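You operate a simulated robot arm through the tools that you are given. There is no shell and no other tool.

You run a simulated robot arm. Do the job below in one go: nothing can be reset, and whatever is moved stays where it is left.

JOB
Check the ring on the turntable and set the orange knob.
Fine: swing the steel arm on to it, press zero, turn the blue knob to its end and read the display; OK up to 0.05, else HOLD; leave the ring there and the arm away.

The check looks at the end state, three seconds after you hand in, the way a careful person would. Anything else that was tipped, shoved, dropped, spilled or broken makes it a failure.

ROBOT AND FRAMES
A 7-joint arm with a two-finger gripper, fixed in place. Base frame: the origin is at the foot of the arm, x ahead of it, y to its left, z up; the work surface is at about z = 0. Readings come in m, degrees, newtons and seconds.
With the tool pointing down near the work surface it reaches from about 0.22 to 0.56 m from the base axis. Its first joint turns from -166.0 to 166.0 degrees. Payload 1.2 kg.
Tool frame: the origin (TCP) lies between the finger pads and is the grasp point; the fingertips stand 0.022 m ahead of it; z points along the fingers, y is the line along which they close. Largest opening 0.092 m; the body of the gripper starts 0.065 m behind the TCP.
Orientation is that of the tool frame in the base frame, as a unit quaternion [w, x, y, z]. With the fingers straight down and closing along the base's y, the tool's x points along the base's -x, its y along +y and its z along -z.

CONTROLS
- The arm moves only by the tool play_rows. Its arguments are lists of equal length, an entry for each row: "jaw": the finger opening in m, from 0 to 0.092; "travel": the shift along the tool's x, y, z in units of 500 mm (1.0 is 500 mm), a list of three; "delta_rot": the turn, a rotation vector about the tool's x, y, z in units of 120 degrees (1.0 is 120 degrees), a list of three. In form: {"jaw": [jaw, ...], "travel": [[tx, ty, tz], ...], "delta_rot": [[ax, ay, az], ...]}. A call has 1 to 20 rows; each row is the pose to reach, as a shift and turn from the pose commanded when the call began, along the tool's axes at that moment. A call with a number of a shift or a turn outside -1 to 1 is refused whole. Rows are played at 5 a second. More than 0.05 m and 8.6 degrees between two rows, or a gripper value outside its range, and nothing of the call is played. Where a pose cannot be reached the arm comes as near as it can. A force on the tool above 40 N (or 10 N above the force at the start of the call, whichever is more), or a blocked arm, ends the call early, and 0.2 s more pass. Each finger halts on what it meets, pressing with about 26 N; the grip force reading is that of the motor and also rises with nothing between the fingers. The clock runs only during rows and for 0.2 s after the last one: add rows that repeat a pose to give the fingers time. The reply holds the time, the measured pose of the TCP, the force on the tool along the base axes, the opening and the grip force, in the units named above and with some noise, with the torque about the TCP (base axes, N m) and any sound that the robot's microphone picked up.
- Cameras (640 x 400 px; columns grow to the right, rows downward): "scene" is fixed at [0.3988, 0.499, 0.7461]; the picture's right is [-0.98, 0.19, 0.00], its down [0.15, 0.75, -0.64] and it looks along [-0.12, -0.63, -0.77] (base axes); focal length 375 px, centre (320, 200). "wrist" rides on the gripper at [0.071, 0.019, -0.102] in the tool frame; the picture's right is [-0.26, 0.96, 0.00], its down [-0.75, -0.21, -0.63] and it looks along [-0.60, -0.16, 0.78] (tool axes); focal length 280 px, centre (320, 200). There is no depth. A picture from a camera that has moved, and an enlarged one, comes with that camera's place and axes in the base frame and with its lens.
- snapshot(camera): a new picture of that camera. The clock stands still meanwhile.
- enlarge(camera, box): a new picture of the part [left, top, right, bottom] of that camera's present view, enlarged. The clock stands still meanwhile.
- job_done(): hands the job in; it is judged then, once.

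Nothing tells you positions but the pictures and the camera data. Unless the task says otherwise, let go and move clear before handing in.

The tools are called by a JSON object that holds its "fn" and its "kwargs". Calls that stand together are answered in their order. play_rows: Moves the arm, as the interface text tells. Its arguments: {"type":"object","properties":{"jaw":{"type":"array","items":{"type":"number"}},"travel":{"type":"array","items":{"type":"array","items":{"type":"number"}}},"delta_rot":{"type":"array","items":{"type":"array","items":{"type":"number"}}}},"required":["jaw","travel","delta_rot"]} The other tools are called the same way: snapshot (camera) takes a picture; enlarge (camera, box) takes an enlarged picture of a part of a camera's view; job_done () hands the job in.

At the start:

```text
time: 0.0
eef_pos: [0.2942, 0.1076, 0.3767]
orientation: [0.0, 0.001, 1.0, 0.0]
force: [0.1, 0.2, 0.1]
ft_torque: [0.04, -0.03, 0.03]
opening: 0.0919
finger_force: 0.1
```

scene: 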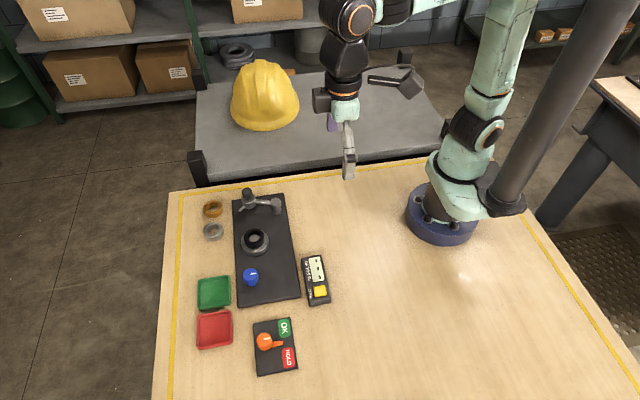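
wrist: 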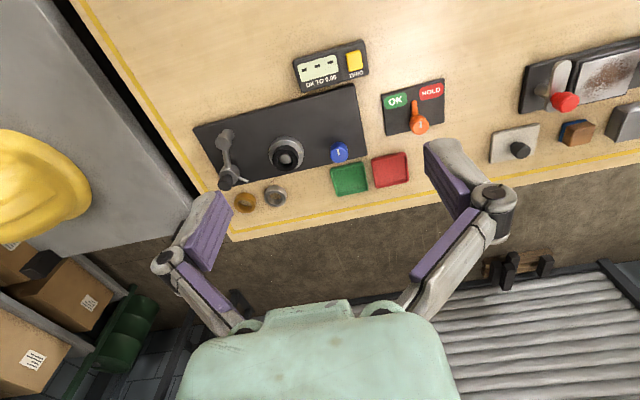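

I see a dark fixture plate with a turntable ring, a steel swing arm, a blue knob, a display with a yellow zero button, and an orange knob with OK/HOLD labels. I'll zoom in to locate them before I move anything.

{"fn": "enlarge", "kwargs": {"camera": "scene", "box": [180, 170, 340, 270]}}

{"fn": "enlarge", "kwargs": {"camera": "scene", "box": [190, 250, 350, 390]}}

{"fn": "enlarge", "kwargs": {"camera": "wrist", "box": [180, 30, 480, 220]}}

```text
4.00 times, centred on (260, 220) of scene
camera zoom: at [0.3988, 0.499, 0.7461], right [-0.98, 0.19, 0.0], down [0.15, 0.75, -0.64], along [-0.12, -0.63, -0.77], focal length 1499 px, centre (560, 120)
```

zoom: 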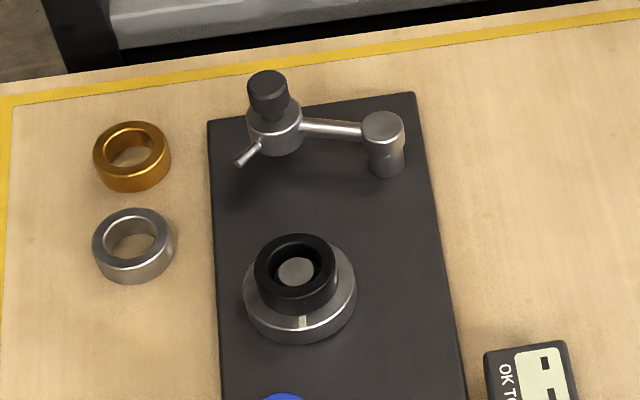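

```text
2.86 times, centred on (270, 320) of scene
camera zoom: at [0.3988, 0.499, 0.7461], right [-0.98, 0.19, 0.0], down [0.15, 0.75, -0.64], along [-0.12, -0.63, -0.77], focal length 1071 px, centre (463, -143)
```

zoom: 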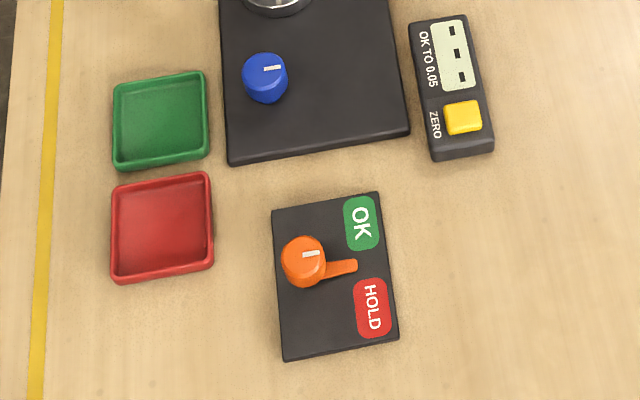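

```text
2.11 times, centred on (330, 125) of wrist
camera zoom: at [0.2239, 0.1272, 0.479], right [0.26, 0.96, 0.0], down [0.75, -0.21, 0.63], along [0.6, -0.16, -0.78], focal length 590 px, centre (299, 358)
```

zoom: 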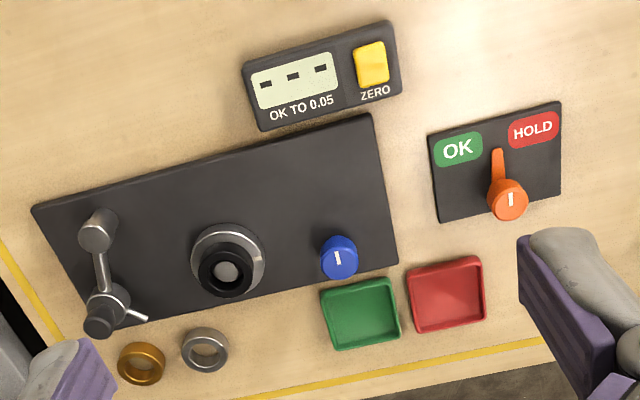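

The swing arm's post looks to be near (0.397, -0.083), with its head near (0.46, -0.11). I put the ring near (0.457, -0.004), the blue knob near (0.472, 0.086), the zero button near (0.333, 0.152) and the orange knob near (0.457, 0.231). Next I'll lower the wrist camera for a closer look.

{"fn": "play_rows", "kwargs": {"jaw": [0.09, 0.09, 0.09, 0.09, 0.09, 0.09, 0.09, 0.09], "travel": [[-0.0065, -0.031, 0.044], [-0.013, -0.0615, 0.0885], [-0.0195, -0.092, 0.133], [-0.026, -0.123, 0.177], [-0.0325, -0.154, 0.221], [-0.039, -0.1845, 0.2655], [-0.0455, -0.215, 0.31], [-0.052, -0.246, 0.354]], "delta_rot": [[0, 0, 0], [0, 0, 0], [0, 0, 0], [0, 0, 0], [0, 0, 0], [0, 0, 0], [0, 0, 0], [0, 0, 0]]}}

{"fn": "snapshot", "kwargs": {"camera": "wrist"}}

{"fn": "snapshot", "kwargs": {"camera": "scene"}}

```text
time: 1.8
eef_pos: [0.3207, -0.0154, 0.1986]
orientation: [0.001, 0.0, 1.0, 0.0]
force: [0.1, 0.2, -0.4]
ft_torque: [-0.02, 0.02, 0.0]
opening: 0.09
finger_force: 0.1
```

```text
taken
camera wrist: at [0.2505, 0.0045, 0.3022], right [0.26, 0.96, 0.0], down [0.75, -0.2, 0.63], along [0.6, -0.16, -0.78], focal length 280 px, centre (320, 200)
```

wrist: 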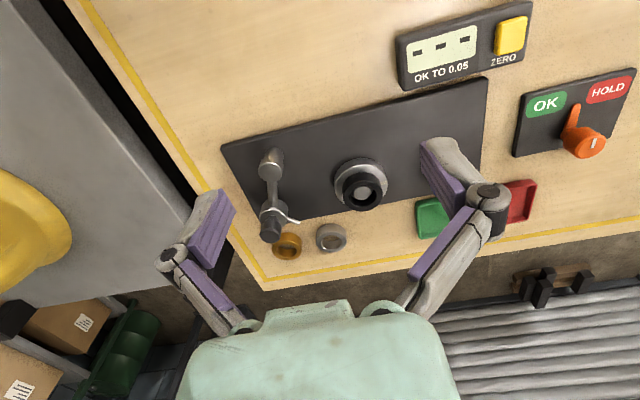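

```text
taken
```

scene: 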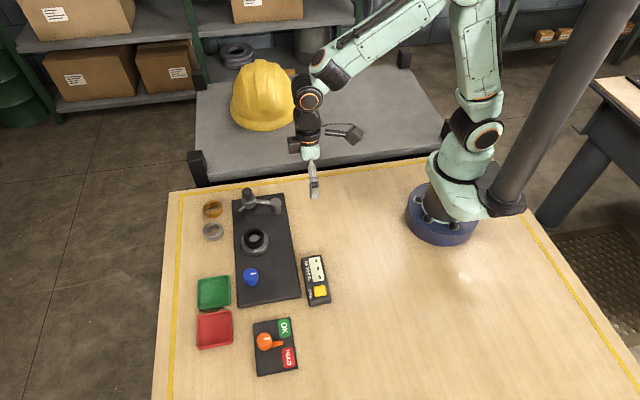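

{"fn": "enlarge", "kwargs": {"camera": "wrist", "box": [210, 120, 410, 260]}}

{"fn": "enlarge", "kwargs": {"camera": "scene", "box": [228, 180, 300, 260]}}

```text
2.86 times, centred on (310, 190) of wrist
camera zoom: at [0.2505, 0.0045, 0.3022], right [0.26, 0.96, 0.0], down [0.75, -0.2, 0.63], along [0.6, -0.16, -0.78], focal length 801 px, centre (349, 229)
```

zoom: 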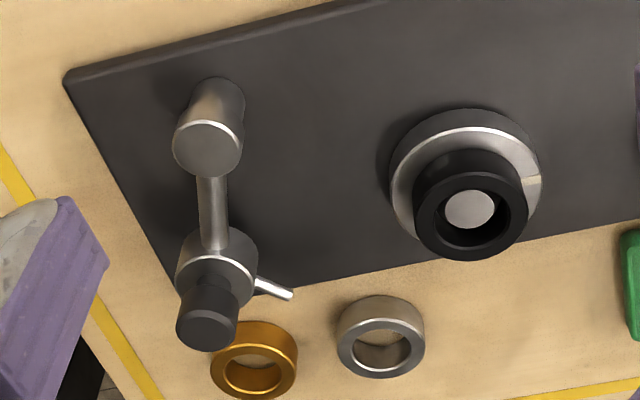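

```text
5.00 times, centred on (264, 220) of scene
camera zoom: at [0.3988, 0.499, 0.7461], right [-0.98, 0.19, 0.0], down [0.15, 0.75, -0.64], along [-0.12, -0.63, -0.77], focal length 1874 px, centre (600, 100)
```

zoom: 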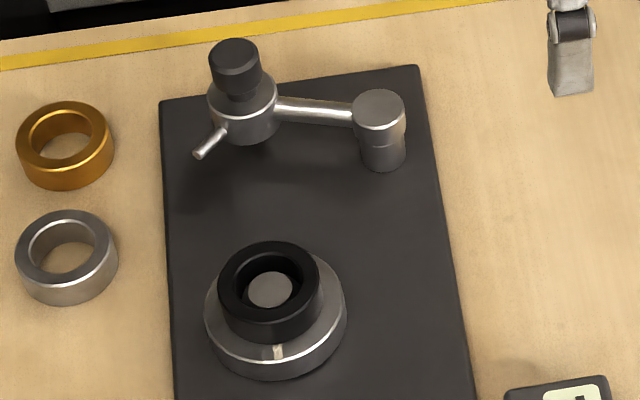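

The handle on top of the steel arm's head is at about (0.458, -0.110), top z about 0.078. Its pivot is at (0.396, -0.088), and the stylus tip should meet the ring after about 45° of counter-clockwise swing. I'll move above the handle and check the alignment.

{"fn": "play_rows", "kwargs": {"jaw": [0.07, 0.05, 0.05, 0.05, 0.05, 0.05], "travel": [[-0.0457, -0.0317, 0.0162], [-0.0913, -0.0633, 0.0323], [-0.137, -0.095, 0.0485], [-0.1827, -0.1267, 0.0647], [-0.2283, -0.1583, 0.0808], [-0.274, -0.19, 0.097]], "delta_rot": [[0, 0, 0], [0, 0, 0], [0, 0, 0], [0, 0, 0], [0, 0, 0], [0, 0, 0]]}}

{"fn": "snapshot", "kwargs": {"camera": "wrist"}}

{"fn": "enlarge", "kwargs": {"camera": "scene", "box": [208, 140, 320, 260]}}

```text
time: 3.2
eef_pos: [0.457, -0.1109, 0.1505]
orientation: [0.0, 0.001, 1.0, 0.0]
force: [0.0, -0.5, -0.1]
ft_torque: [0.01, 0.0, -0.03]
opening: 0.0499
finger_force: 0.0
```

```text
taken
camera wrist: at [0.3858, -0.0912, 0.2528], right [0.26, 0.96, 0.0], down [0.75, -0.21, 0.63], along [0.6, -0.16, -0.78], focal length 280 px, centre (320, 200)
```

wrist: 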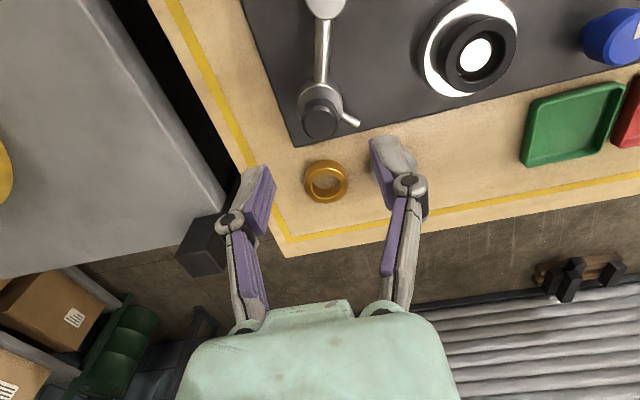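

```text
3.33 times, centred on (264, 200) of scene
camera zoom: at [0.3988, 0.499, 0.7461], right [-0.98, 0.19, 0.0], down [0.15, 0.75, -0.64], along [-0.12, -0.63, -0.77], focal length 1249 px, centre (507, 200)
```

zoom: 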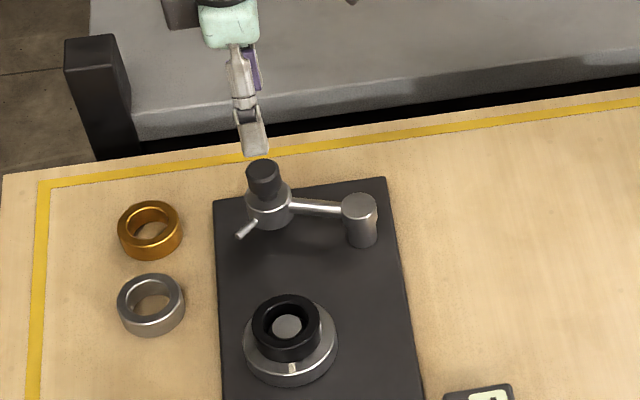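

The handle checks out at (0.4577, -0.110). I'll lower the open fingers around it, with the tips just above the collar.

{"fn": "play_rows", "kwargs": {"jaw": [0.05, 0.05, 0.05, 0.05, 0.036, 0.032], "travel": [[0, 0.001, 0.04], [0, 0.001, 0.08], [0, 0.001, 0.12], [0, 0.001, 0.141], [0, 0.001, 0.141], [0, 0.001, 0.141]], "delta_rot": [[0, 0, 0], [0, 0, 0], [0, 0, 0], [0, 0, 0], [0, 0, 0], [0, 0, 0]]}}

{"fn": "enlarge", "kwargs": {"camera": "scene", "box": [208, 140, 320, 260]}}

{"fn": "snapshot", "kwargs": {"camera": "wrist"}}

```text
time: 4.6
eef_pos: [0.458, -0.11, 0.0796]
orientation: [-0.001, 0.0, 1.0, 0.0]
force: [0.8, 0.4, -1.4]
ft_torque: [-0.03, 0.02, -0.02]
opening: 0.0321
finger_force: 0.0
```

```text
3.33 times, centred on (264, 200) of scene
camera zoom: at [0.3988, 0.499, 0.7461], right [-0.98, 0.19, 0.0], down [0.15, 0.75, -0.64], along [-0.12, -0.63, -0.77], focal length 1249 px, centre (507, 200)
```

zoom: 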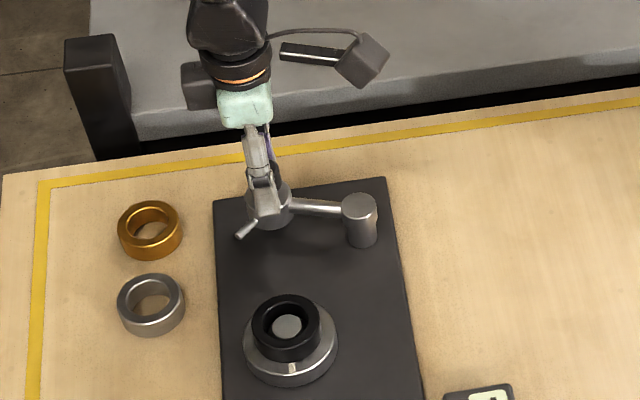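

```text
taken
camera wrist: at [0.3875, -0.0908, 0.1825], right [0.26, 0.96, 0.0], down [0.75, -0.21, 0.62], along [0.6, -0.16, -0.78], focal length 280 px, centre (320, 200)
```

wrist: 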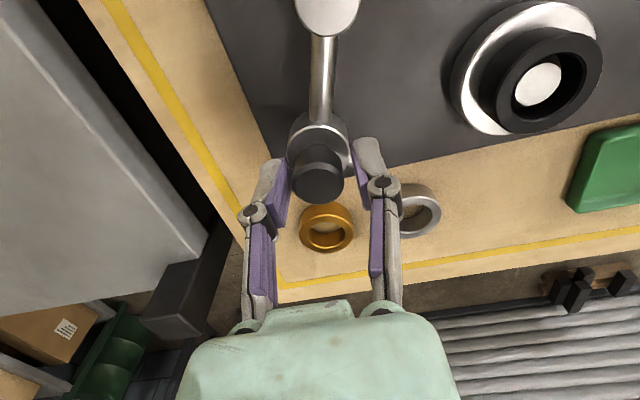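

The fingers are around the handle without gripping it. I'll swing the arm along its arc towards the ring, stop just short of contact, and check.

{"fn": "play_rows", "kwargs": {"jaw": [0.032, 0.032, 0.032, 0.032, 0.032, 0.032, 0.032, 0.032, 0.032], "travel": [[-0.0025, 0.015, 0], [-0.005, 0.0292, 0], [-0.006, 0.041, 0], [-0.007, 0.052, 0], [-0.006, 0.063, 0], [-0.005, 0.0748, 0], [-0.002, 0.084, 0], [0, 0.0924, 0], [0, 0.0924, 0]], "delta_rot": [[0, 0, 0], [0, 0, 0], [0, 0, 0], [0, 0, 0], [0, 0, 0], [0, 0, 0], [0, 0, 0], [0, 0, 0], [0, 0, 0]]}}

{"fn": "enlarge", "kwargs": {"camera": "scene", "box": [208, 160, 340, 310]}}

{"fn": "snapshot", "kwargs": {"camera": "wrist"}}

```text
time: 6.6
eef_pos: [0.4573, -0.0636, 0.0801]
orientation: [-0.001, 0.001, 1.0, 0.0]
force: [0.9, -0.7, 0.1]
ft_torque: [0.03, -0.01, 0.03]
opening: 0.0319
finger_force: 0.0
```

```text
2.67 times, centred on (274, 235) of scene
camera zoom: at [0.3988, 0.499, 0.7461], right [-0.98, 0.19, 0.0], down [0.15, 0.75, -0.64], along [-0.12, -0.63, -0.77], focal length 999 px, centre (443, 107)
```

zoom: 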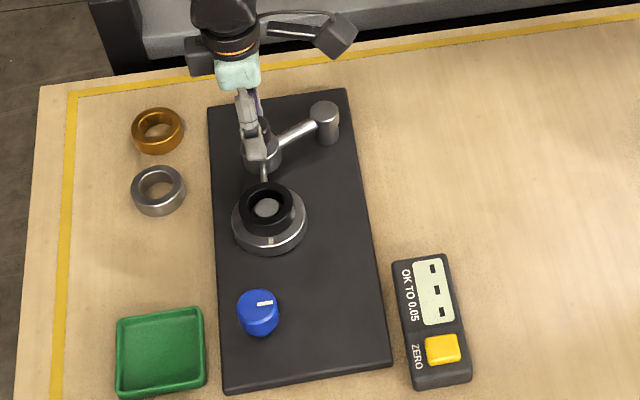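

```text
taken
camera wrist: at [0.3867, -0.0443, 0.1828], right [0.26, 0.96, 0.0], down [0.75, -0.21, 0.62], along [0.6, -0.16, -0.78], focal length 280 px, centre (320, 200)
```

wrist: 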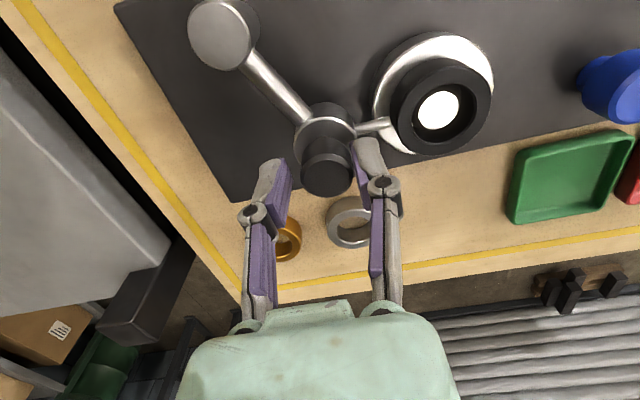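

The arm swings freely and the stylus is almost at the ring. I'll go on in small steps and watch the force and the display.

{"fn": "play_rows", "kwargs": {"jaw": [0.032, 0.032, 0.032, 0.032], "travel": [[0.001, 0.003, 0], [0.002, 0.006, 0], [0.002, 0.008, 0], [0.002, 0.008, 0]], "delta_rot": [[0, 0, 0], [0, 0, 0], [0, 0, 0], [0, 0, 0]]}}

{"fn": "enlarge", "kwargs": {"camera": "scene", "box": [228, 180, 340, 310]}}

{"fn": "enlarge", "kwargs": {"camera": "wrist", "box": [220, 60, 520, 260]}}

```text
time: 7.6
eef_pos: [0.457, -0.0591, 0.0802]
orientation: [0.0, 0.0, 1.0, 0.0]
force: [0.0, 1.0, 0.2]
ft_torque: [0.01, 0.02, 0.0]
opening: 0.0321
finger_force: 0.0
```

```text
3.08 times, centred on (284, 245) of scene
camera zoom: at [0.3988, 0.499, 0.7461], right [-0.98, 0.19, 0.0], down [0.15, 0.75, -0.64], along [-0.12, -0.63, -0.77], focal length 1153 px, centre (431, 62)
```

zoom: 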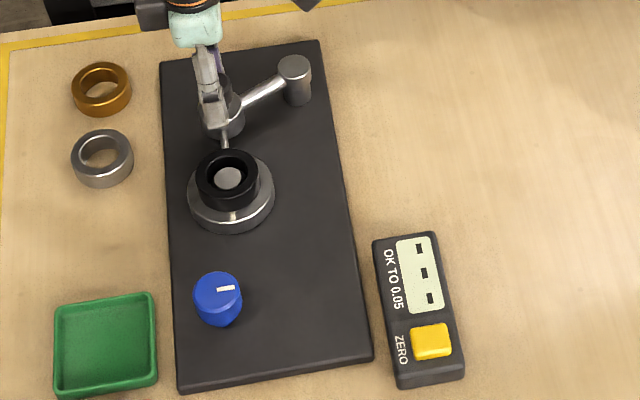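

```text
2.00 times, centred on (370, 160) of wrist
camera zoom: at [0.386, -0.0399, 0.183], right [0.26, 0.96, 0.0], down [0.75, -0.21, 0.63], along [0.6, -0.16, -0.78], focal length 561 px, centre (220, 280)
```

zoom: 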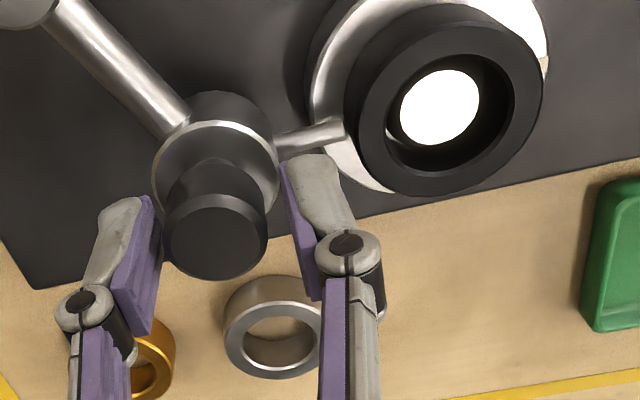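

The stylus is about touching the ring but the display still shows dashes. I'll advance a few millimetres more.

{"fn": "play_rows", "kwargs": {"jaw": [0.032, 0.032, 0.032, 0.032, 0.032], "travel": [[0, 0.002, 0], [0.001, 0.004, 0], [0.001, 0.006, 0], [0.002, 0.008, 0], [0.002, 0.008, 0]], "delta_rot": [[0, 0, 0], [0, 0, 0], [0, 0, 0], [0, 0, 0], [0, 0, 0]]}}

{"fn": "enlarge", "kwargs": {"camera": "scene", "box": [228, 180, 340, 310]}}

{"fn": "enlarge", "kwargs": {"camera": "wrist", "box": [220, 60, 520, 260]}}

```text
time: 8.8
eef_pos: [0.456, -0.0553, 0.0792]
orientation: [0.0, 0.0, 1.0, 0.001]
force: [1.2, -1.5, -0.3]
ft_torque: [-0.03, -0.01, 0.02]
opening: 0.0328
finger_force: 0.6
```

```text
3.08 times, centred on (284, 245) of scene
camera zoom: at [0.3988, 0.499, 0.7461], right [-0.98, 0.19, 0.0], down [0.15, 0.75, -0.64], along [-0.12, -0.63, -0.77], focal length 1153 px, centre (431, 62)
```

zoom: 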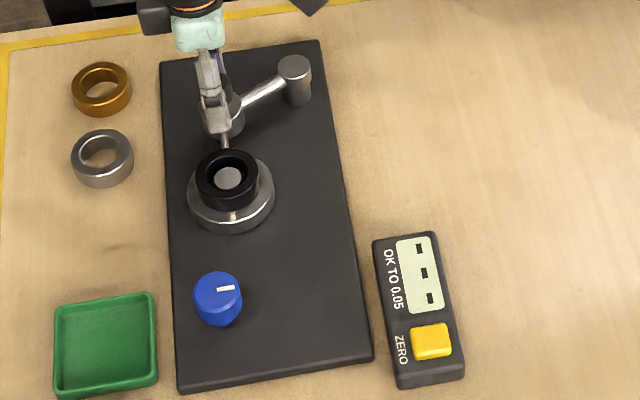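

```text
2.00 times, centred on (370, 160) of wrist
camera zoom: at [0.3846, -0.0359, 0.1826], right [0.26, 0.96, 0.0], down [0.75, -0.21, 0.63], along [0.6, -0.16, -0.78], focal length 561 px, centre (220, 280)
```

zoom: 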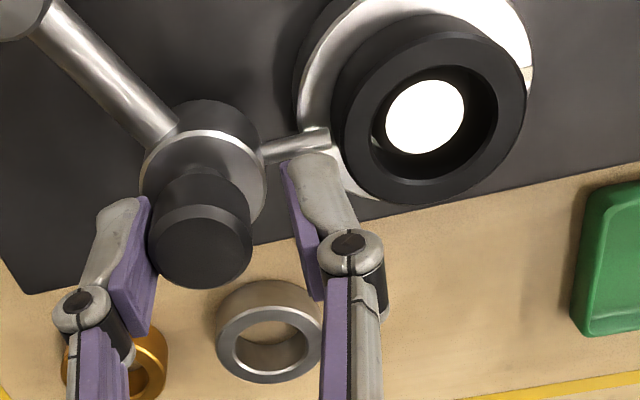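

Contact seems close: a small force showed on the finger. I'll look at the contact and the display more closely.

{"fn": "enlarge", "kwargs": {"camera": "scene", "box": [244, 200, 288, 260]}}

{"fn": "enlarge", "kwargs": {"camera": "scene", "box": [295, 245, 340, 310]}}

{"fn": "enlarge", "kwargs": {"camera": "wrist", "box": [330, 90, 430, 160]}}

```text
6.67 times, centred on (266, 230) of scene
camera zoom: at [0.3988, 0.499, 0.7461], right [-0.98, 0.19, 0.0], down [0.15, 0.75, -0.64], along [-0.12, -0.63, -0.77], focal length 2498 px, centre (680, 0)
```

zoom: 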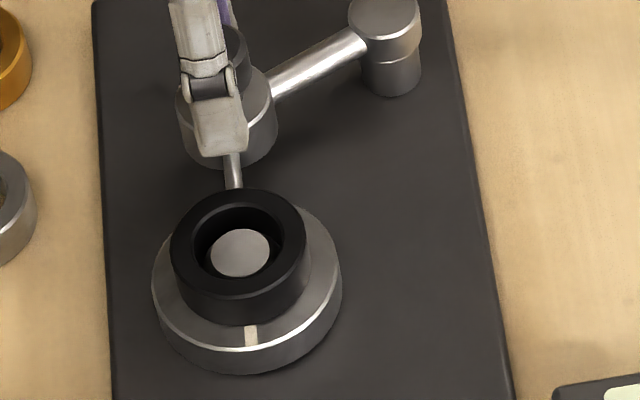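

```text
6.15 times, centred on (318, 278) of scene
camera zoom: at [0.3988, 0.499, 0.7461], right [-0.98, 0.19, 0.0], down [0.15, 0.75, -0.64], along [-0.12, -0.63, -0.77], focal length 2306 px, centre (335, -277)
```

zoom: 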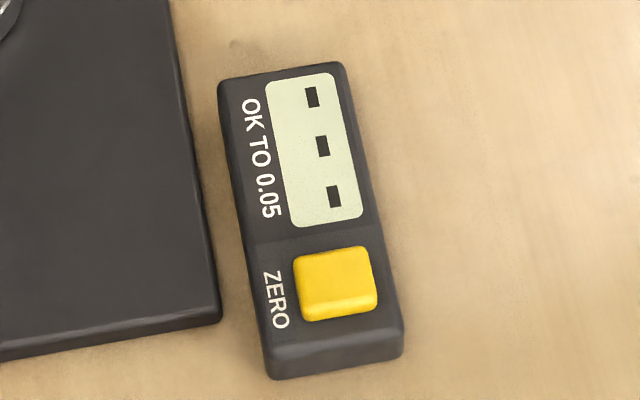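

```text
5.71 times, centred on (380, 125) of wrist
camera zoom: at [0.3846, -0.0359, 0.1826], right [0.26, 0.96, 0.0], down [0.75, -0.21, 0.63], along [0.6, -0.16, -0.78], focal length 1602 px, centre (-23, 629)
```

zoom: 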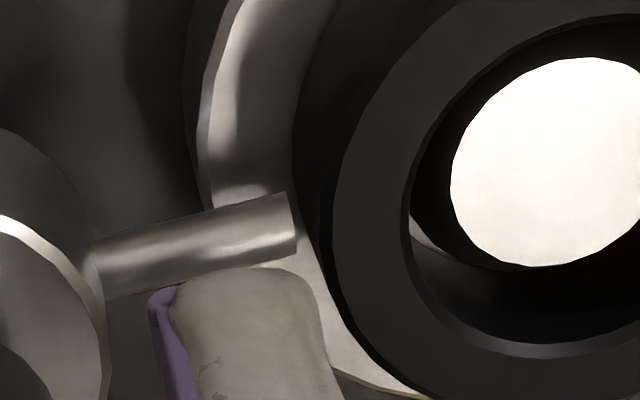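

There is still a gap of about 2 mm between the stylus tip and the ring. I'll advance a little further.

{"fn": "play_rows", "kwargs": {"jaw": [0.032, 0.032, 0.032, 0.032, 0.032], "travel": [[0, 0.002, 0], [0.001, 0.004, 0], [0.001, 0.006, 0], [0.001, 0.006, 0], [0.001, 0.006, 0]], "delta_rot": [[0, 0, 0], [0, 0, 0], [0, 0, 0], [0, 0, 0], [0, 0, 0]]}}

{"fn": "enlarge", "kwargs": {"camera": "scene", "box": [228, 180, 340, 310]}}

{"fn": "enlarge", "kwargs": {"camera": "wrist", "box": [310, 70, 450, 170]}}

```text
time: 10.0
eef_pos: [0.4562, -0.0523, 0.0805]
orientation: [0.0, 0.0, 1.0, -0.001]
force: [0.9, -10.8, -3.9]
ft_torque: [-0.06, -0.04, -0.01]
opening: 0.0386
finger_force: 4.2
```

```text
3.08 times, centred on (284, 245) of scene
camera zoom: at [0.3988, 0.499, 0.7461], right [-0.98, 0.19, 0.0], down [0.15, 0.75, -0.64], along [-0.12, -0.63, -0.77], focal length 1153 px, centre (431, 62)
```

zoom: 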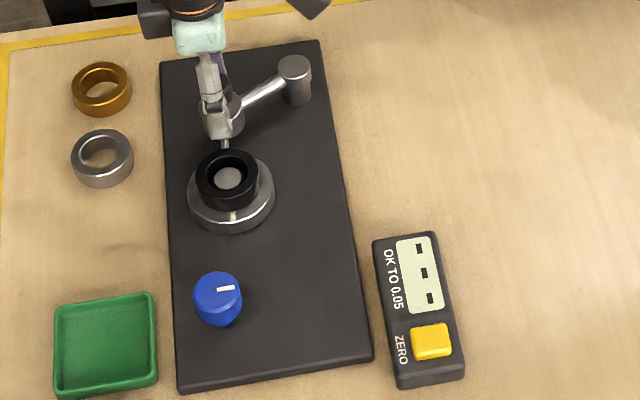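

```text
4.00 times, centred on (380, 120) of wrist
camera zoom: at [0.3843, -0.0328, 0.1824], right [0.26, 0.96, 0.0], down [0.75, -0.21, 0.62], along [0.6, -0.17, -0.78], focal length 1122 px, centre (80, 520)
```

zoom: 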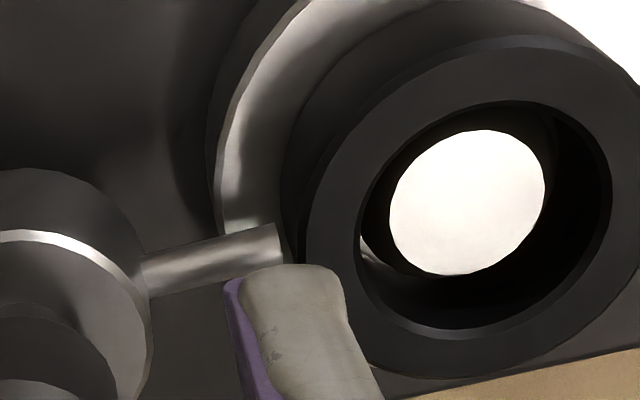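

The arm now resists with about 10 N, so it is up against the ring or its stop. I'll back off the pressure, lift straight up and check that it stays put.

{"fn": "play_rows", "kwargs": {"jaw": [0.036, 0.04, 0.044, 0.044, 0.044, 0.044, 0.044, 0.044], "travel": [[0, -0.006, 0], [0, -0.012, 0], [0, -0.012, 0], [0, -0.012, -0.03], [0, -0.012, -0.07], [0, -0.012, -0.13], [0, -0.012, -0.2], [0, -0.012, -0.2]], "delta_rot": [[0, 0, 0], [0, 0, 0], [0, 0, 0], [0, 0, 0], [0, 0, 0], [0, 0, 0], [0, 0, 0], [0, 0, 0]]}}

{"fn": "enlarge", "kwargs": {"camera": "scene", "box": [228, 180, 340, 310]}}

{"fn": "snapshot", "kwargs": {"camera": "wrist"}}

```text
time: 11.8
eef_pos: [0.454, -0.0576, 0.1801]
orientation: [0.0, 0.0, 1.0, 0.0]
force: [-0.1, 0.3, -0.1]
ft_torque: [0.01, 0.02, -0.01]
opening: 0.0439
finger_force: 0.1
```

```text
3.08 times, centred on (284, 245) of scene
camera zoom: at [0.3988, 0.499, 0.7461], right [-0.98, 0.19, 0.0], down [0.15, 0.75, -0.64], along [-0.12, -0.63, -0.77], focal length 1153 px, centre (431, 62)
```

zoom: 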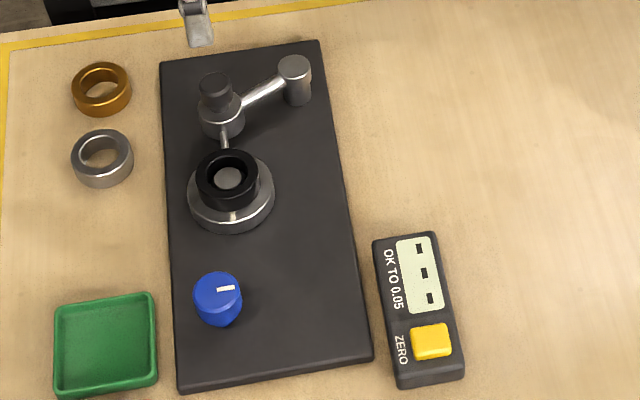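

```text
taken
camera wrist: at [0.3834, -0.0383, 0.2821], right [0.26, 0.96, 0.0], down [0.75, -0.21, 0.62], along [0.6, -0.16, -0.78], focal length 280 px, centre (320, 200)
```

wrist: 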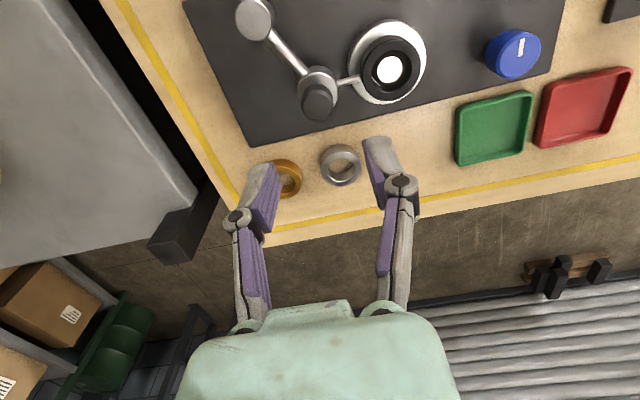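

The stylus rests at the ring and the arm stays put. Next I'll close the fingers and go above the yellow zero button, near (0.332, 0.152).

{"fn": "play_rows", "kwargs": {"jaw": [0.03, 0.01, 0, 0, 0, 0, 0, 0, 0], "travel": [[0.035, 0.06, 0], [0.07, 0.12, 0], [0.105, 0.18, 0], [0.14, 0.24, 0], [0.175, 0.3, 0], [0.21, 0.36, 0], [0.244, 0.419, 0], [0.244, 0.419, 0.08], [0.244, 0.419, 0.16]], "delta_rot": [[0, 0, 0], [0, 0, 0], [0, 0, 0], [0, 0, 0], [0, 0, 0], [0, 0, 0], [0, 0, 0], [0, 0, 0], [0, 0, 0]]}}

{"fn": "snapshot", "kwargs": {"camera": "scene"}}

{"fn": "snapshot", "kwargs": {"camera": "wrist"}}

```text
time: 13.8
eef_pos: [0.3323, 0.148, 0.1007]
orientation: [0.0, 0.001, 1.0, 0.0]
force: [1.3, 0.8, 0.0]
ft_torque: [-0.01, 0.02, 0.02]
opening: 0.0001
finger_force: 26.1
```

```text
taken
```

scene: 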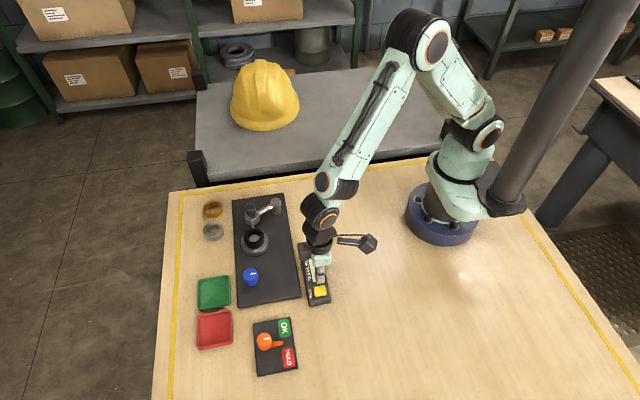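

```text
taken
camera wrist: at [0.2617, 0.1687, 0.2029], right [0.26, 0.96, 0.0], down [0.75, -0.21, 0.63], along [0.6, -0.16, -0.78], focal length 280 px, centre (320, 200)
```

wrist: 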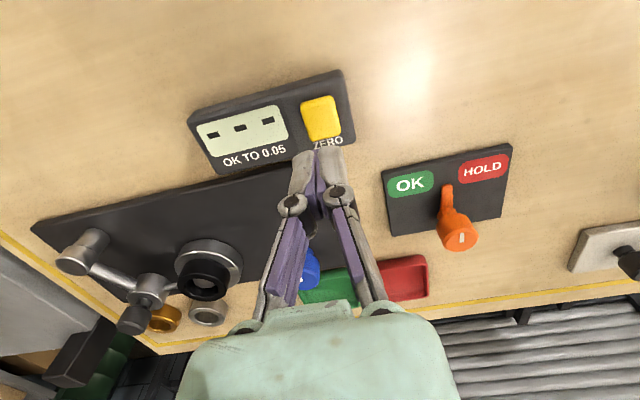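

The button is right under the tips, about 3 mm further in +y. I'll press down gently in small steps.

{"fn": "play_rows", "kwargs": {"jaw": [0, 0, 0, 0, 0, 0, 0, 0], "travel": [[0, 0.006, 0.045], [0, 0.006, 0.087], [0, 0.006, 0.091], [0, 0.006, 0.095], [0, 0.006, 0.099], [0, 0.006, 0.103], [0, 0.006, 0.107], [0, 0.006, 0.107]], "delta_rot": [[0, 0, 0], [0, 0, 0], [0, 0, 0], [0, 0, 0], [0, 0, 0], [0, 0, 0], [0, 0, 0], [0, 0, 0]]}}

{"fn": "enlarge", "kwargs": {"camera": "wrist", "box": [160, 20, 400, 200]}}

{"fn": "enlarge", "kwargs": {"camera": "scene", "box": [270, 240, 360, 320]}}

```text
time: 15.6
eef_pos: [0.3326, 0.1543, 0.047]
orientation: [0.001, 0.002, 1.0, 0.0]
force: [-1.4, -2.3, 11.5]
ft_torque: [-0.05, 0.03, 0.01]
opening: 0.0061
finger_force: 28.0
heard: click
```

```text
2.22 times, centred on (280, 110) of wrist
camera zoom: at [0.2625, 0.1731, 0.1491], right [0.26, 0.96, 0.0], down [0.75, -0.21, 0.63], along [0.6, -0.16, -0.78], focal length 623 px, centre (409, 400)
```

zoom: 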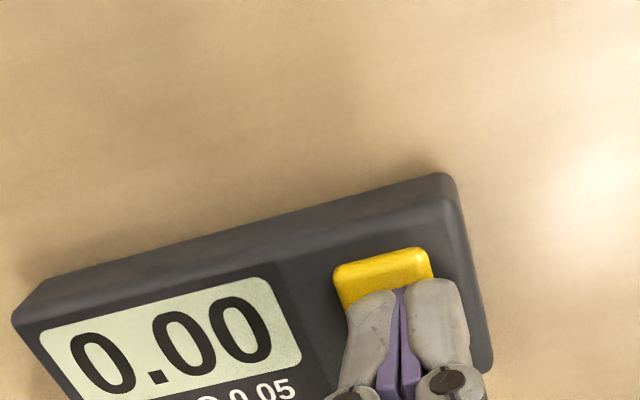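

```text
5.00 times, centred on (315, 280) of scene
camera zoom: at [0.3988, 0.499, 0.7461], right [-0.98, 0.19, 0.0], down [0.15, 0.75, -0.64], along [-0.12, -0.63, -0.77], focal length 1874 px, centre (345, -200)
```

zoom: 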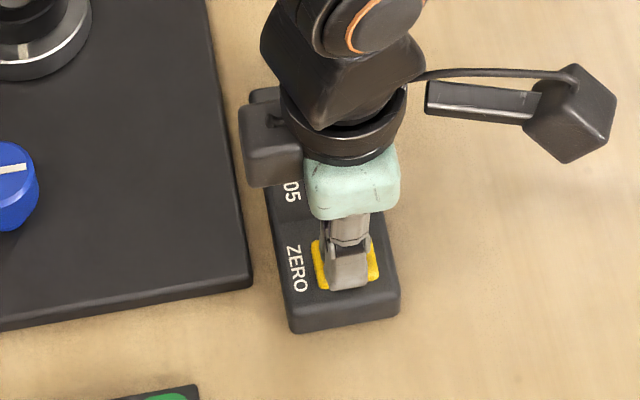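

The microphone heard a click and the display now reads 0.00. I'll lift off and look at the display and the blue knob.

{"fn": "play_rows", "kwargs": {"jaw": [0, 0, 0, 0, 0], "travel": [[0, 0, -0.04], [0, 0, -0.1], [0, -0.02, -0.18], [0, -0.04, -0.25], [0, -0.06, -0.3]], "delta_rot": [[0, 0, 0], [0, 0, 0], [0, 0, 0], [0, 0, 0], [0, 0, 0]]}}

{"fn": "snapshot", "kwargs": {"camera": "wrist"}}

{"fn": "enlarge", "kwargs": {"camera": "scene", "box": [220, 180, 350, 310]}}

```text
time: 16.8
eef_pos: [0.3325, 0.1253, 0.1984]
orientation: [0.0, 0.0, 1.0, 0.001]
force: [0.4, 0.3, -0.8]
ft_torque: [0.0, 0.01, 0.0]
opening: 0.0
finger_force: 28.2
```

```text
taken
camera wrist: at [0.2627, 0.1446, 0.3006], right [0.26, 0.96, 0.0], down [0.75, -0.21, 0.62], along [0.6, -0.16, -0.78], focal length 280 px, centre (320, 200)
```

wrist: 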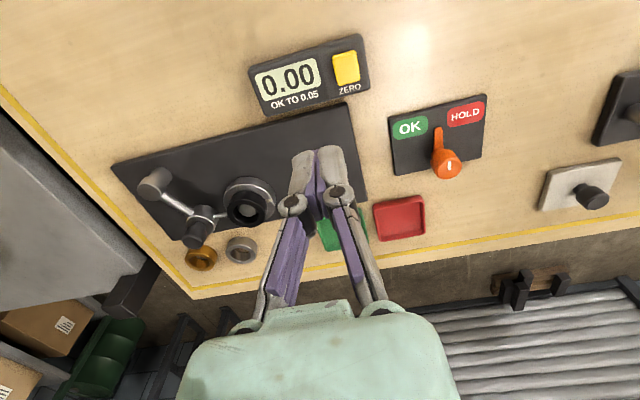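

```text
3.08 times, centred on (285, 245) of scene
camera zoom: at [0.3988, 0.499, 0.7461], right [-0.98, 0.19, 0.0], down [0.15, 0.75, -0.64], along [-0.12, -0.63, -0.77], focal length 1153 px, centre (428, 62)
```

zoom: 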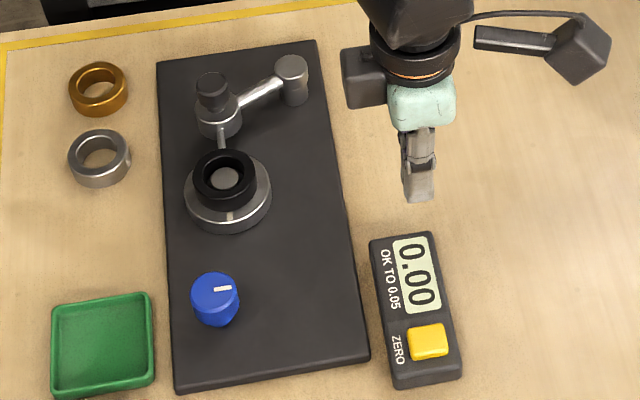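

The display holds at 0.00. I'll move towards the blue knob with open fingers to locate it exactly.

{"fn": "play_rows", "kwargs": {"jaw": [0.02, 0.05, 0.07, 0.07], "travel": [[-0.055, -0.018, 0], [-0.11, -0.036, 0], [-0.165, -0.054, 0], [-0.215, -0.07, 0]], "delta_rot": [[0, 0, 0], [0, 0, 0], [0, 0, 0], [0, 0, 0]]}}

{"fn": "snapshot", "kwargs": {"camera": "wrist"}}

{"fn": "enlarge", "kwargs": {"camera": "scene", "box": [220, 250, 290, 310]}}

```text
time: 17.8
eef_pos: [0.4413, 0.0884, 0.1978]
orientation: [0.001, 0.0, 1.0, 0.0]
force: [-0.5, 0.1, -1.2]
ft_torque: [0.0, -0.01, 0.01]
opening: 0.0698
finger_force: 0.0
```

```text
taken
camera wrist: at [0.3713, 0.1085, 0.3008], right [0.26, 0.96, 0.0], down [0.75, -0.2, 0.62], along [0.6, -0.16, -0.78], focal length 280 px, centre (320, 200)
```

wrist: 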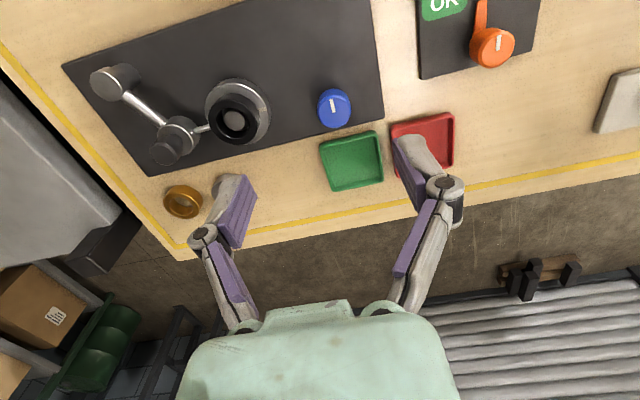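

```text
6.67 times, centred on (255, 280) of scene
camera zoom: at [0.3988, 0.499, 0.7461], right [-0.98, 0.19, 0.0], down [0.15, 0.75, -0.64], along [-0.12, -0.63, -0.77], focal length 2498 px, centre (753, -333)
```

zoom: 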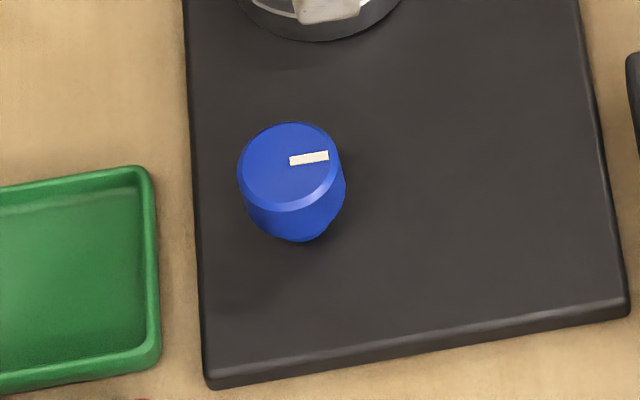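

{"fn": "enlarge", "kwargs": {"camera": "wrist", "box": [280, 60, 380, 140]}}

```text
5.00 times, centred on (330, 100) of wrist
camera zoom: at [0.3713, 0.1085, 0.3008], right [0.26, 0.96, 0.0], down [0.75, -0.2, 0.62], along [0.6, -0.16, -0.78], focal length 1402 px, centre (270, 700)
```

zoom: 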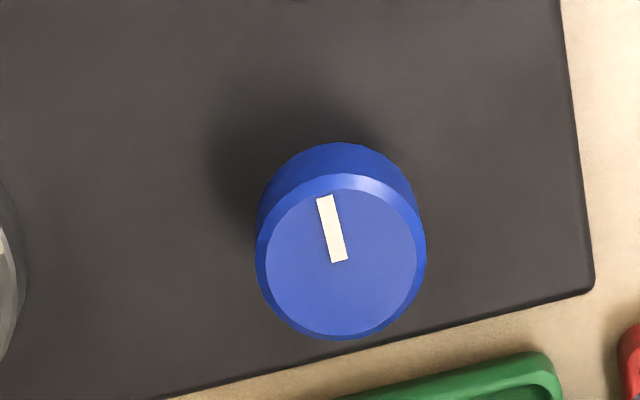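

The blue knob's top is at (0.4707, 0.0957, 0.045), about 33 mm across, with its mark pointing toward -x. I'll descend on it with open fingers and grip it.

{"fn": "play_rows", "kwargs": {"jaw": [0.06, 0.06, 0.06, 0.06, 0.06, 0.06, 0.06, 0.04, 0.03, 0.028, 0.028], "travel": [[-0.0588, 0.0146, 0.0], [-0.0588, 0.0146, 0.07], [-0.0588, 0.0146, 0.14], [-0.0588, 0.0146, 0.2], [-0.0588, 0.0146, 0.25], [-0.0588, 0.0146, 0.28], [-0.0588, 0.0146, 0.3056], [-0.0588, 0.0146, 0.3056], [-0.0588, 0.0146, 0.3056], [-0.0588, 0.0146, 0.3056], [-0.0588, 0.0146, 0.3056]], "delta_rot": [[0, 0, 0], [0, 0, 0], [0, 0, 0], [0, 0, 0], [0, 0, 0], [0, 0, 0], [0, 0, 0], [0, 0, 0], [0, 0, 0], [0, 0, 0], [0, 0, 0]]}}

{"fn": "snapshot", "kwargs": {"camera": "wrist"}}

{"fn": "enlarge", "kwargs": {"camera": "scene", "box": [220, 180, 350, 310]}}

```text
time: 20.2
eef_pos: [0.4714, 0.0949, 0.0443]
orientation: [-0.001, 0.001, 1.0, -0.001]
force: [1.9, -7.1, 1.5]
ft_torque: [-0.12, 0.01, -0.02]
opening: 0.0314
finger_force: 27.4
```

```text
taken
camera wrist: at [0.4, 0.1147, 0.1466], right [0.26, 0.96, 0.0], down [0.75, -0.21, 0.63], along [0.6, -0.17, -0.78], focal length 280 px, centre (320, 200)
```

wrist: 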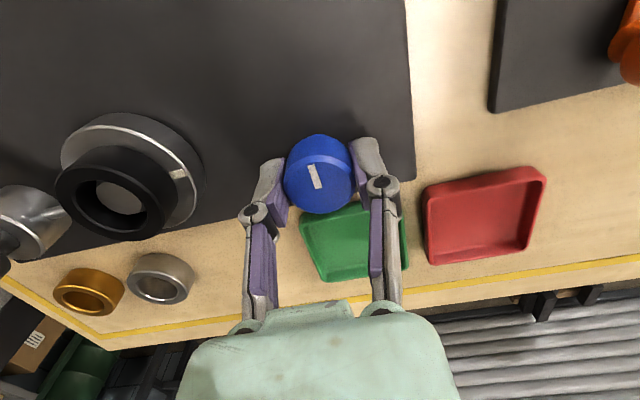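

```text
3.08 times, centred on (285, 245) of scene
camera zoom: at [0.3988, 0.499, 0.7461], right [-0.98, 0.19, 0.0], down [0.15, 0.75, -0.64], along [-0.12, -0.63, -0.77], focal length 1153 px, centre (428, 62)
```

zoom: 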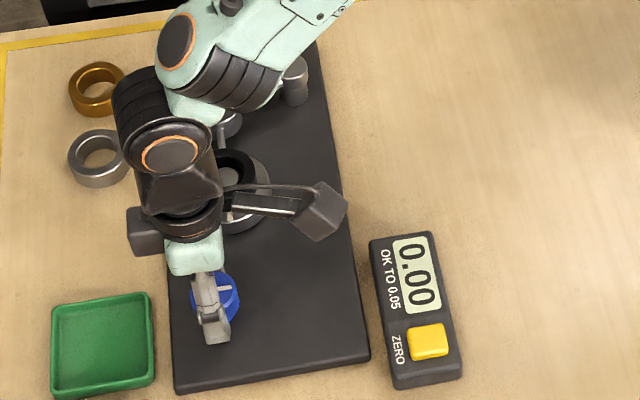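

The knob is gripped and the display reads 0.00. I'll try a small clockwise turn.

{"fn": "play_rows", "kwargs": {"jaw": [0.028, 0.028, 0.028, 0.028, 0.028], "travel": [[0, -0.002, 0], [0, -0.002, 0], [0, -0.002, 0], [0, -0.002, 0], [0, -0.002, 0]], "delta_rot": [[0, 0, 0.05], [0, 0, 0.1], [0, 0, 0.15], [0, 0, 0.2], [0, 0, 0.2]]}}

{"fn": "snapshot", "kwargs": {"camera": "wrist"}}

{"fn": "enlarge", "kwargs": {"camera": "scene", "box": [220, 180, 350, 310]}}

```text
time: 21.4
eef_pos: [0.4702, 0.0946, 0.0436]
orientation: [0.0, 0.209, 0.978, 0.001]
force: [8.3, -3.8, -9.7]
ft_torque: [-0.06, -0.13, -0.03]
opening: 0.0313
finger_force: 28.1
```

```text
taken
camera wrist: at [0.414, 0.1414, 0.1466], right [0.63, 0.77, 0.0], down [0.6, -0.49, 0.63], along [0.48, -0.4, -0.78], focal length 280 px, centre (320, 200)
```

wrist: 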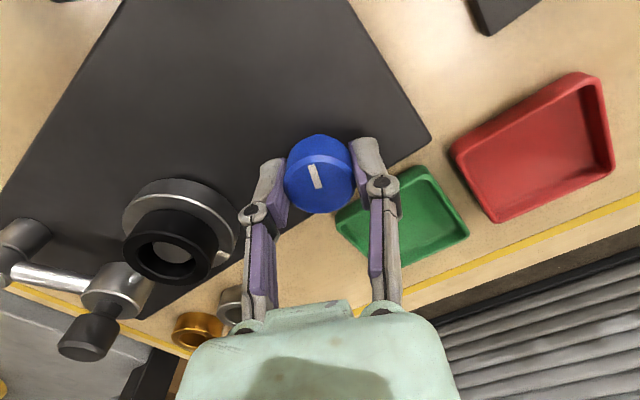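

```text
3.08 times, centred on (285, 245) of scene
camera zoom: at [0.3988, 0.499, 0.7461], right [-0.98, 0.19, 0.0], down [0.15, 0.75, -0.64], along [-0.12, -0.63, -0.77], focal length 1153 px, centre (428, 62)
```

zoom: 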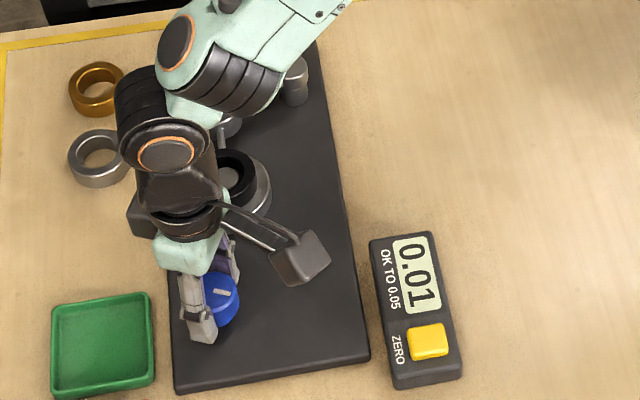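

The knob turns freely clockwise and the turntable follows, with the display now at 0.01. I'll keep turning clockwise.

{"fn": "play_rows", "kwargs": {"jaw": [0.028, 0.028, 0.028, 0.028, 0.028, 0.028, 0.028, 0.028, 0.028, 0.028, 0.028], "travel": [[0, 0, 0], [0, 0, 0], [0, 0, 0], [0, 0, 0], [0, 0, 0], [0, 0, 0], [0, 0, 0], [0, 0, 0], [0, 0, 0], [0, 0, 0], [0, 0, 0]], "delta_rot": [[0, 0, 0.06], [0, 0, 0.12], [0, 0, 0.18], [0, 0, 0.24], [0, 0, 0.3], [0, 0, 0.36], [0, 0, 0.42], [0, 0, 0.48], [0, 0, 0.54], [0, 0, 0.6], [0, 0, 0.6]]}}

{"fn": "snapshot", "kwargs": {"camera": "wrist"}}

{"fn": "enlarge", "kwargs": {"camera": "scene", "box": [220, 180, 350, 310]}}

```text
time: 23.8
eef_pos: [0.4699, 0.0946, 0.0443]
orientation: [0.0, 0.744, 0.668, 0.0]
force: [6.8, -10.4, 2.7]
ft_torque: [-0.13, -0.09, 0.0]
opening: 0.0314
finger_force: 27.8
```

```text
taken
camera wrist: at [0.4968, 0.1633, 0.1469], right [0.93, -0.36, 0.0], down [-0.28, -0.73, 0.62], along [-0.23, -0.58, -0.78], focal length 280 px, centre (320, 200)
```

wrist: 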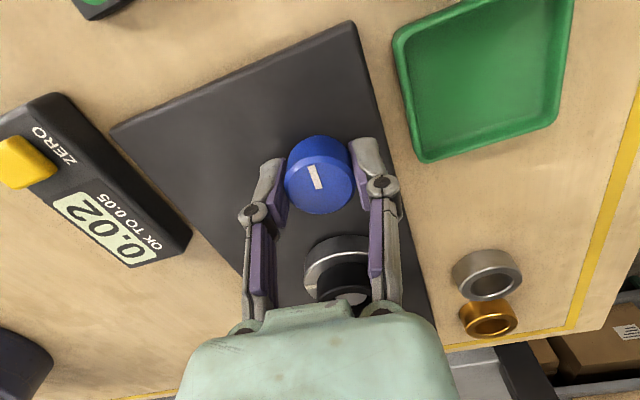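

```text
3.08 times, centred on (285, 245) of scene
camera zoom: at [0.3988, 0.499, 0.7461], right [-0.98, 0.19, 0.0], down [0.15, 0.75, -0.64], along [-0.12, -0.63, -0.77], focal length 1153 px, centre (428, 62)
```

zoom: 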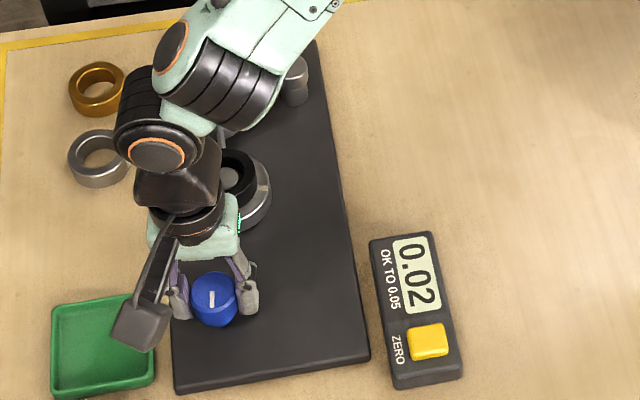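

About 96° turned so far with no stop, and the display reads 0.02. I'll continue clockwise.

{"fn": "play_rows", "kwargs": {"jaw": [0.028, 0.028, 0.028, 0.028, 0.028, 0.028, 0.028, 0.028, 0.028], "travel": [[0, 0, 0], [0, 0, 0], [0, 0, 0], [0, 0, 0], [0, 0, 0], [0, 0, 0], [0, 0, 0], [0, 0, 0], [0, 0, 0]], "delta_rot": [[0, 0, 0.06], [0, 0, 0.12], [0, 0, 0.18], [0, 0, 0.24], [0, 0, 0.3], [0, 0, 0.36], [0, 0, 0.42], [0, 0, 0.48], [0, 0, 0.48]]}}

{"fn": "snapshot", "kwargs": {"camera": "wrist"}}

{"fn": "enlarge", "kwargs": {"camera": "scene", "box": [220, 180, 350, 310]}}

```text
time: 25.8
eef_pos: [0.4696, 0.0945, 0.0436]
orientation: [0.0, 0.974, 0.228, 0.0]
force: [3.9, -5.3, -1.2]
ft_torque: [0.0, -0.32, 0.15]
opening: 0.0308
finger_force: 28.0
```

```text
taken
camera wrist: at [0.5422, 0.1091, 0.1462], right [0.19, -0.98, 0.0], down [-0.77, -0.15, 0.63], along [-0.61, -0.12, -0.78], focal length 280 px, centre (320, 200)
```

wrist: 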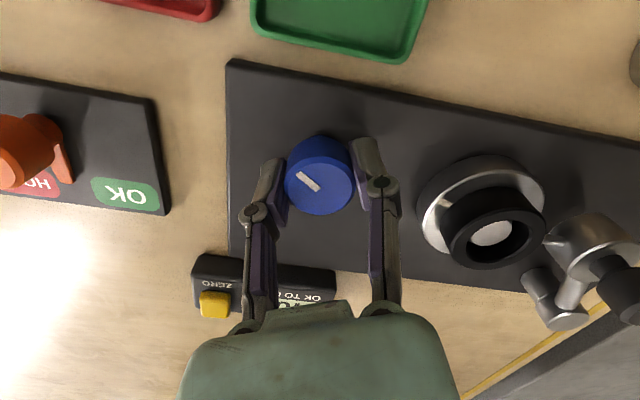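

```text
3.08 times, centred on (285, 245) of scene
camera zoom: at [0.3988, 0.499, 0.7461], right [-0.98, 0.19, 0.0], down [0.15, 0.75, -0.64], along [-0.12, -0.63, -0.77], focal length 1153 px, centre (428, 62)
```

zoom: 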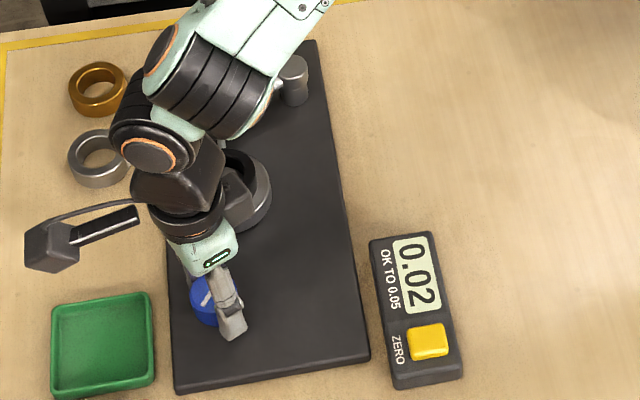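

The mark has shifted relative to the fingers and a torque of 0.15 N m shows, so the knob has probably hit its stop at about 120°. I'll release, lift and look.

{"fn": "play_rows", "kwargs": {"jaw": [0.045, 0.06, 0.06, 0.06, 0.06, 0.06, 0.06], "travel": [[0, 0, 0], [0, 0, 0], [0, 0, -0.04], [0, 0, -0.1], [0, 0, -0.16], [0, 0, -0.22], [0, 0, -0.28]], "delta_rot": [[0, 0, 0], [0, 0, 0], [0, 0, 0], [0, 0, 0], [0, 0, 0], [0, 0, 0], [0, 0, 0]]}}

{"fn": "snapshot", "kwargs": {"camera": "wrist"}}

{"fn": "enlarge", "kwargs": {"camera": "scene", "box": [220, 180, 350, 310]}}

```text
time: 27.4
eef_pos: [0.4682, 0.0954, 0.1846]
orientation: [0.0, 0.974, 0.228, 0.0]
force: [0.6, -1.1, 0.2]
ft_torque: [-0.01, 0.01, -0.02]
opening: 0.0602
finger_force: 0.0
```

```text
taken
camera wrist: at [0.5412, 0.1094, 0.2869], right [0.19, -0.98, 0.0], down [-0.77, -0.15, 0.63], along [-0.61, -0.12, -0.78], focal length 280 px, centre (320, 200)
```

wrist: 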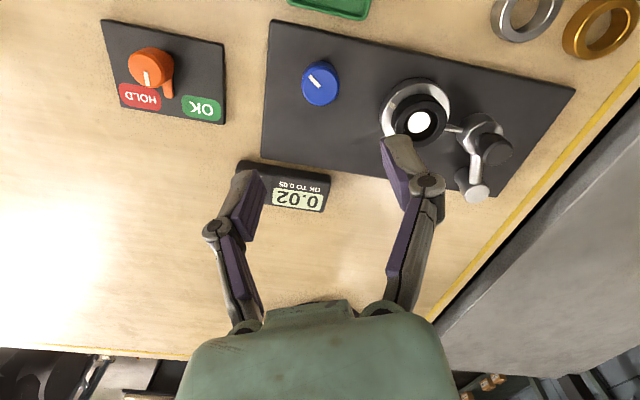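

```text
3.08 times, centred on (285, 245) of scene
camera zoom: at [0.3988, 0.499, 0.7461], right [-0.98, 0.19, 0.0], down [0.15, 0.75, -0.64], along [-0.12, -0.63, -0.77], focal length 1153 px, centre (428, 62)
```

zoom: 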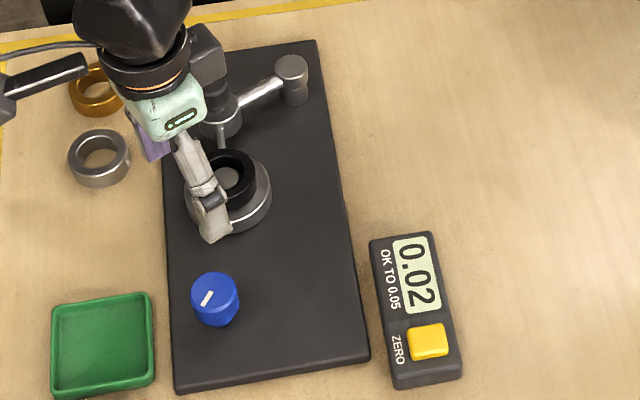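

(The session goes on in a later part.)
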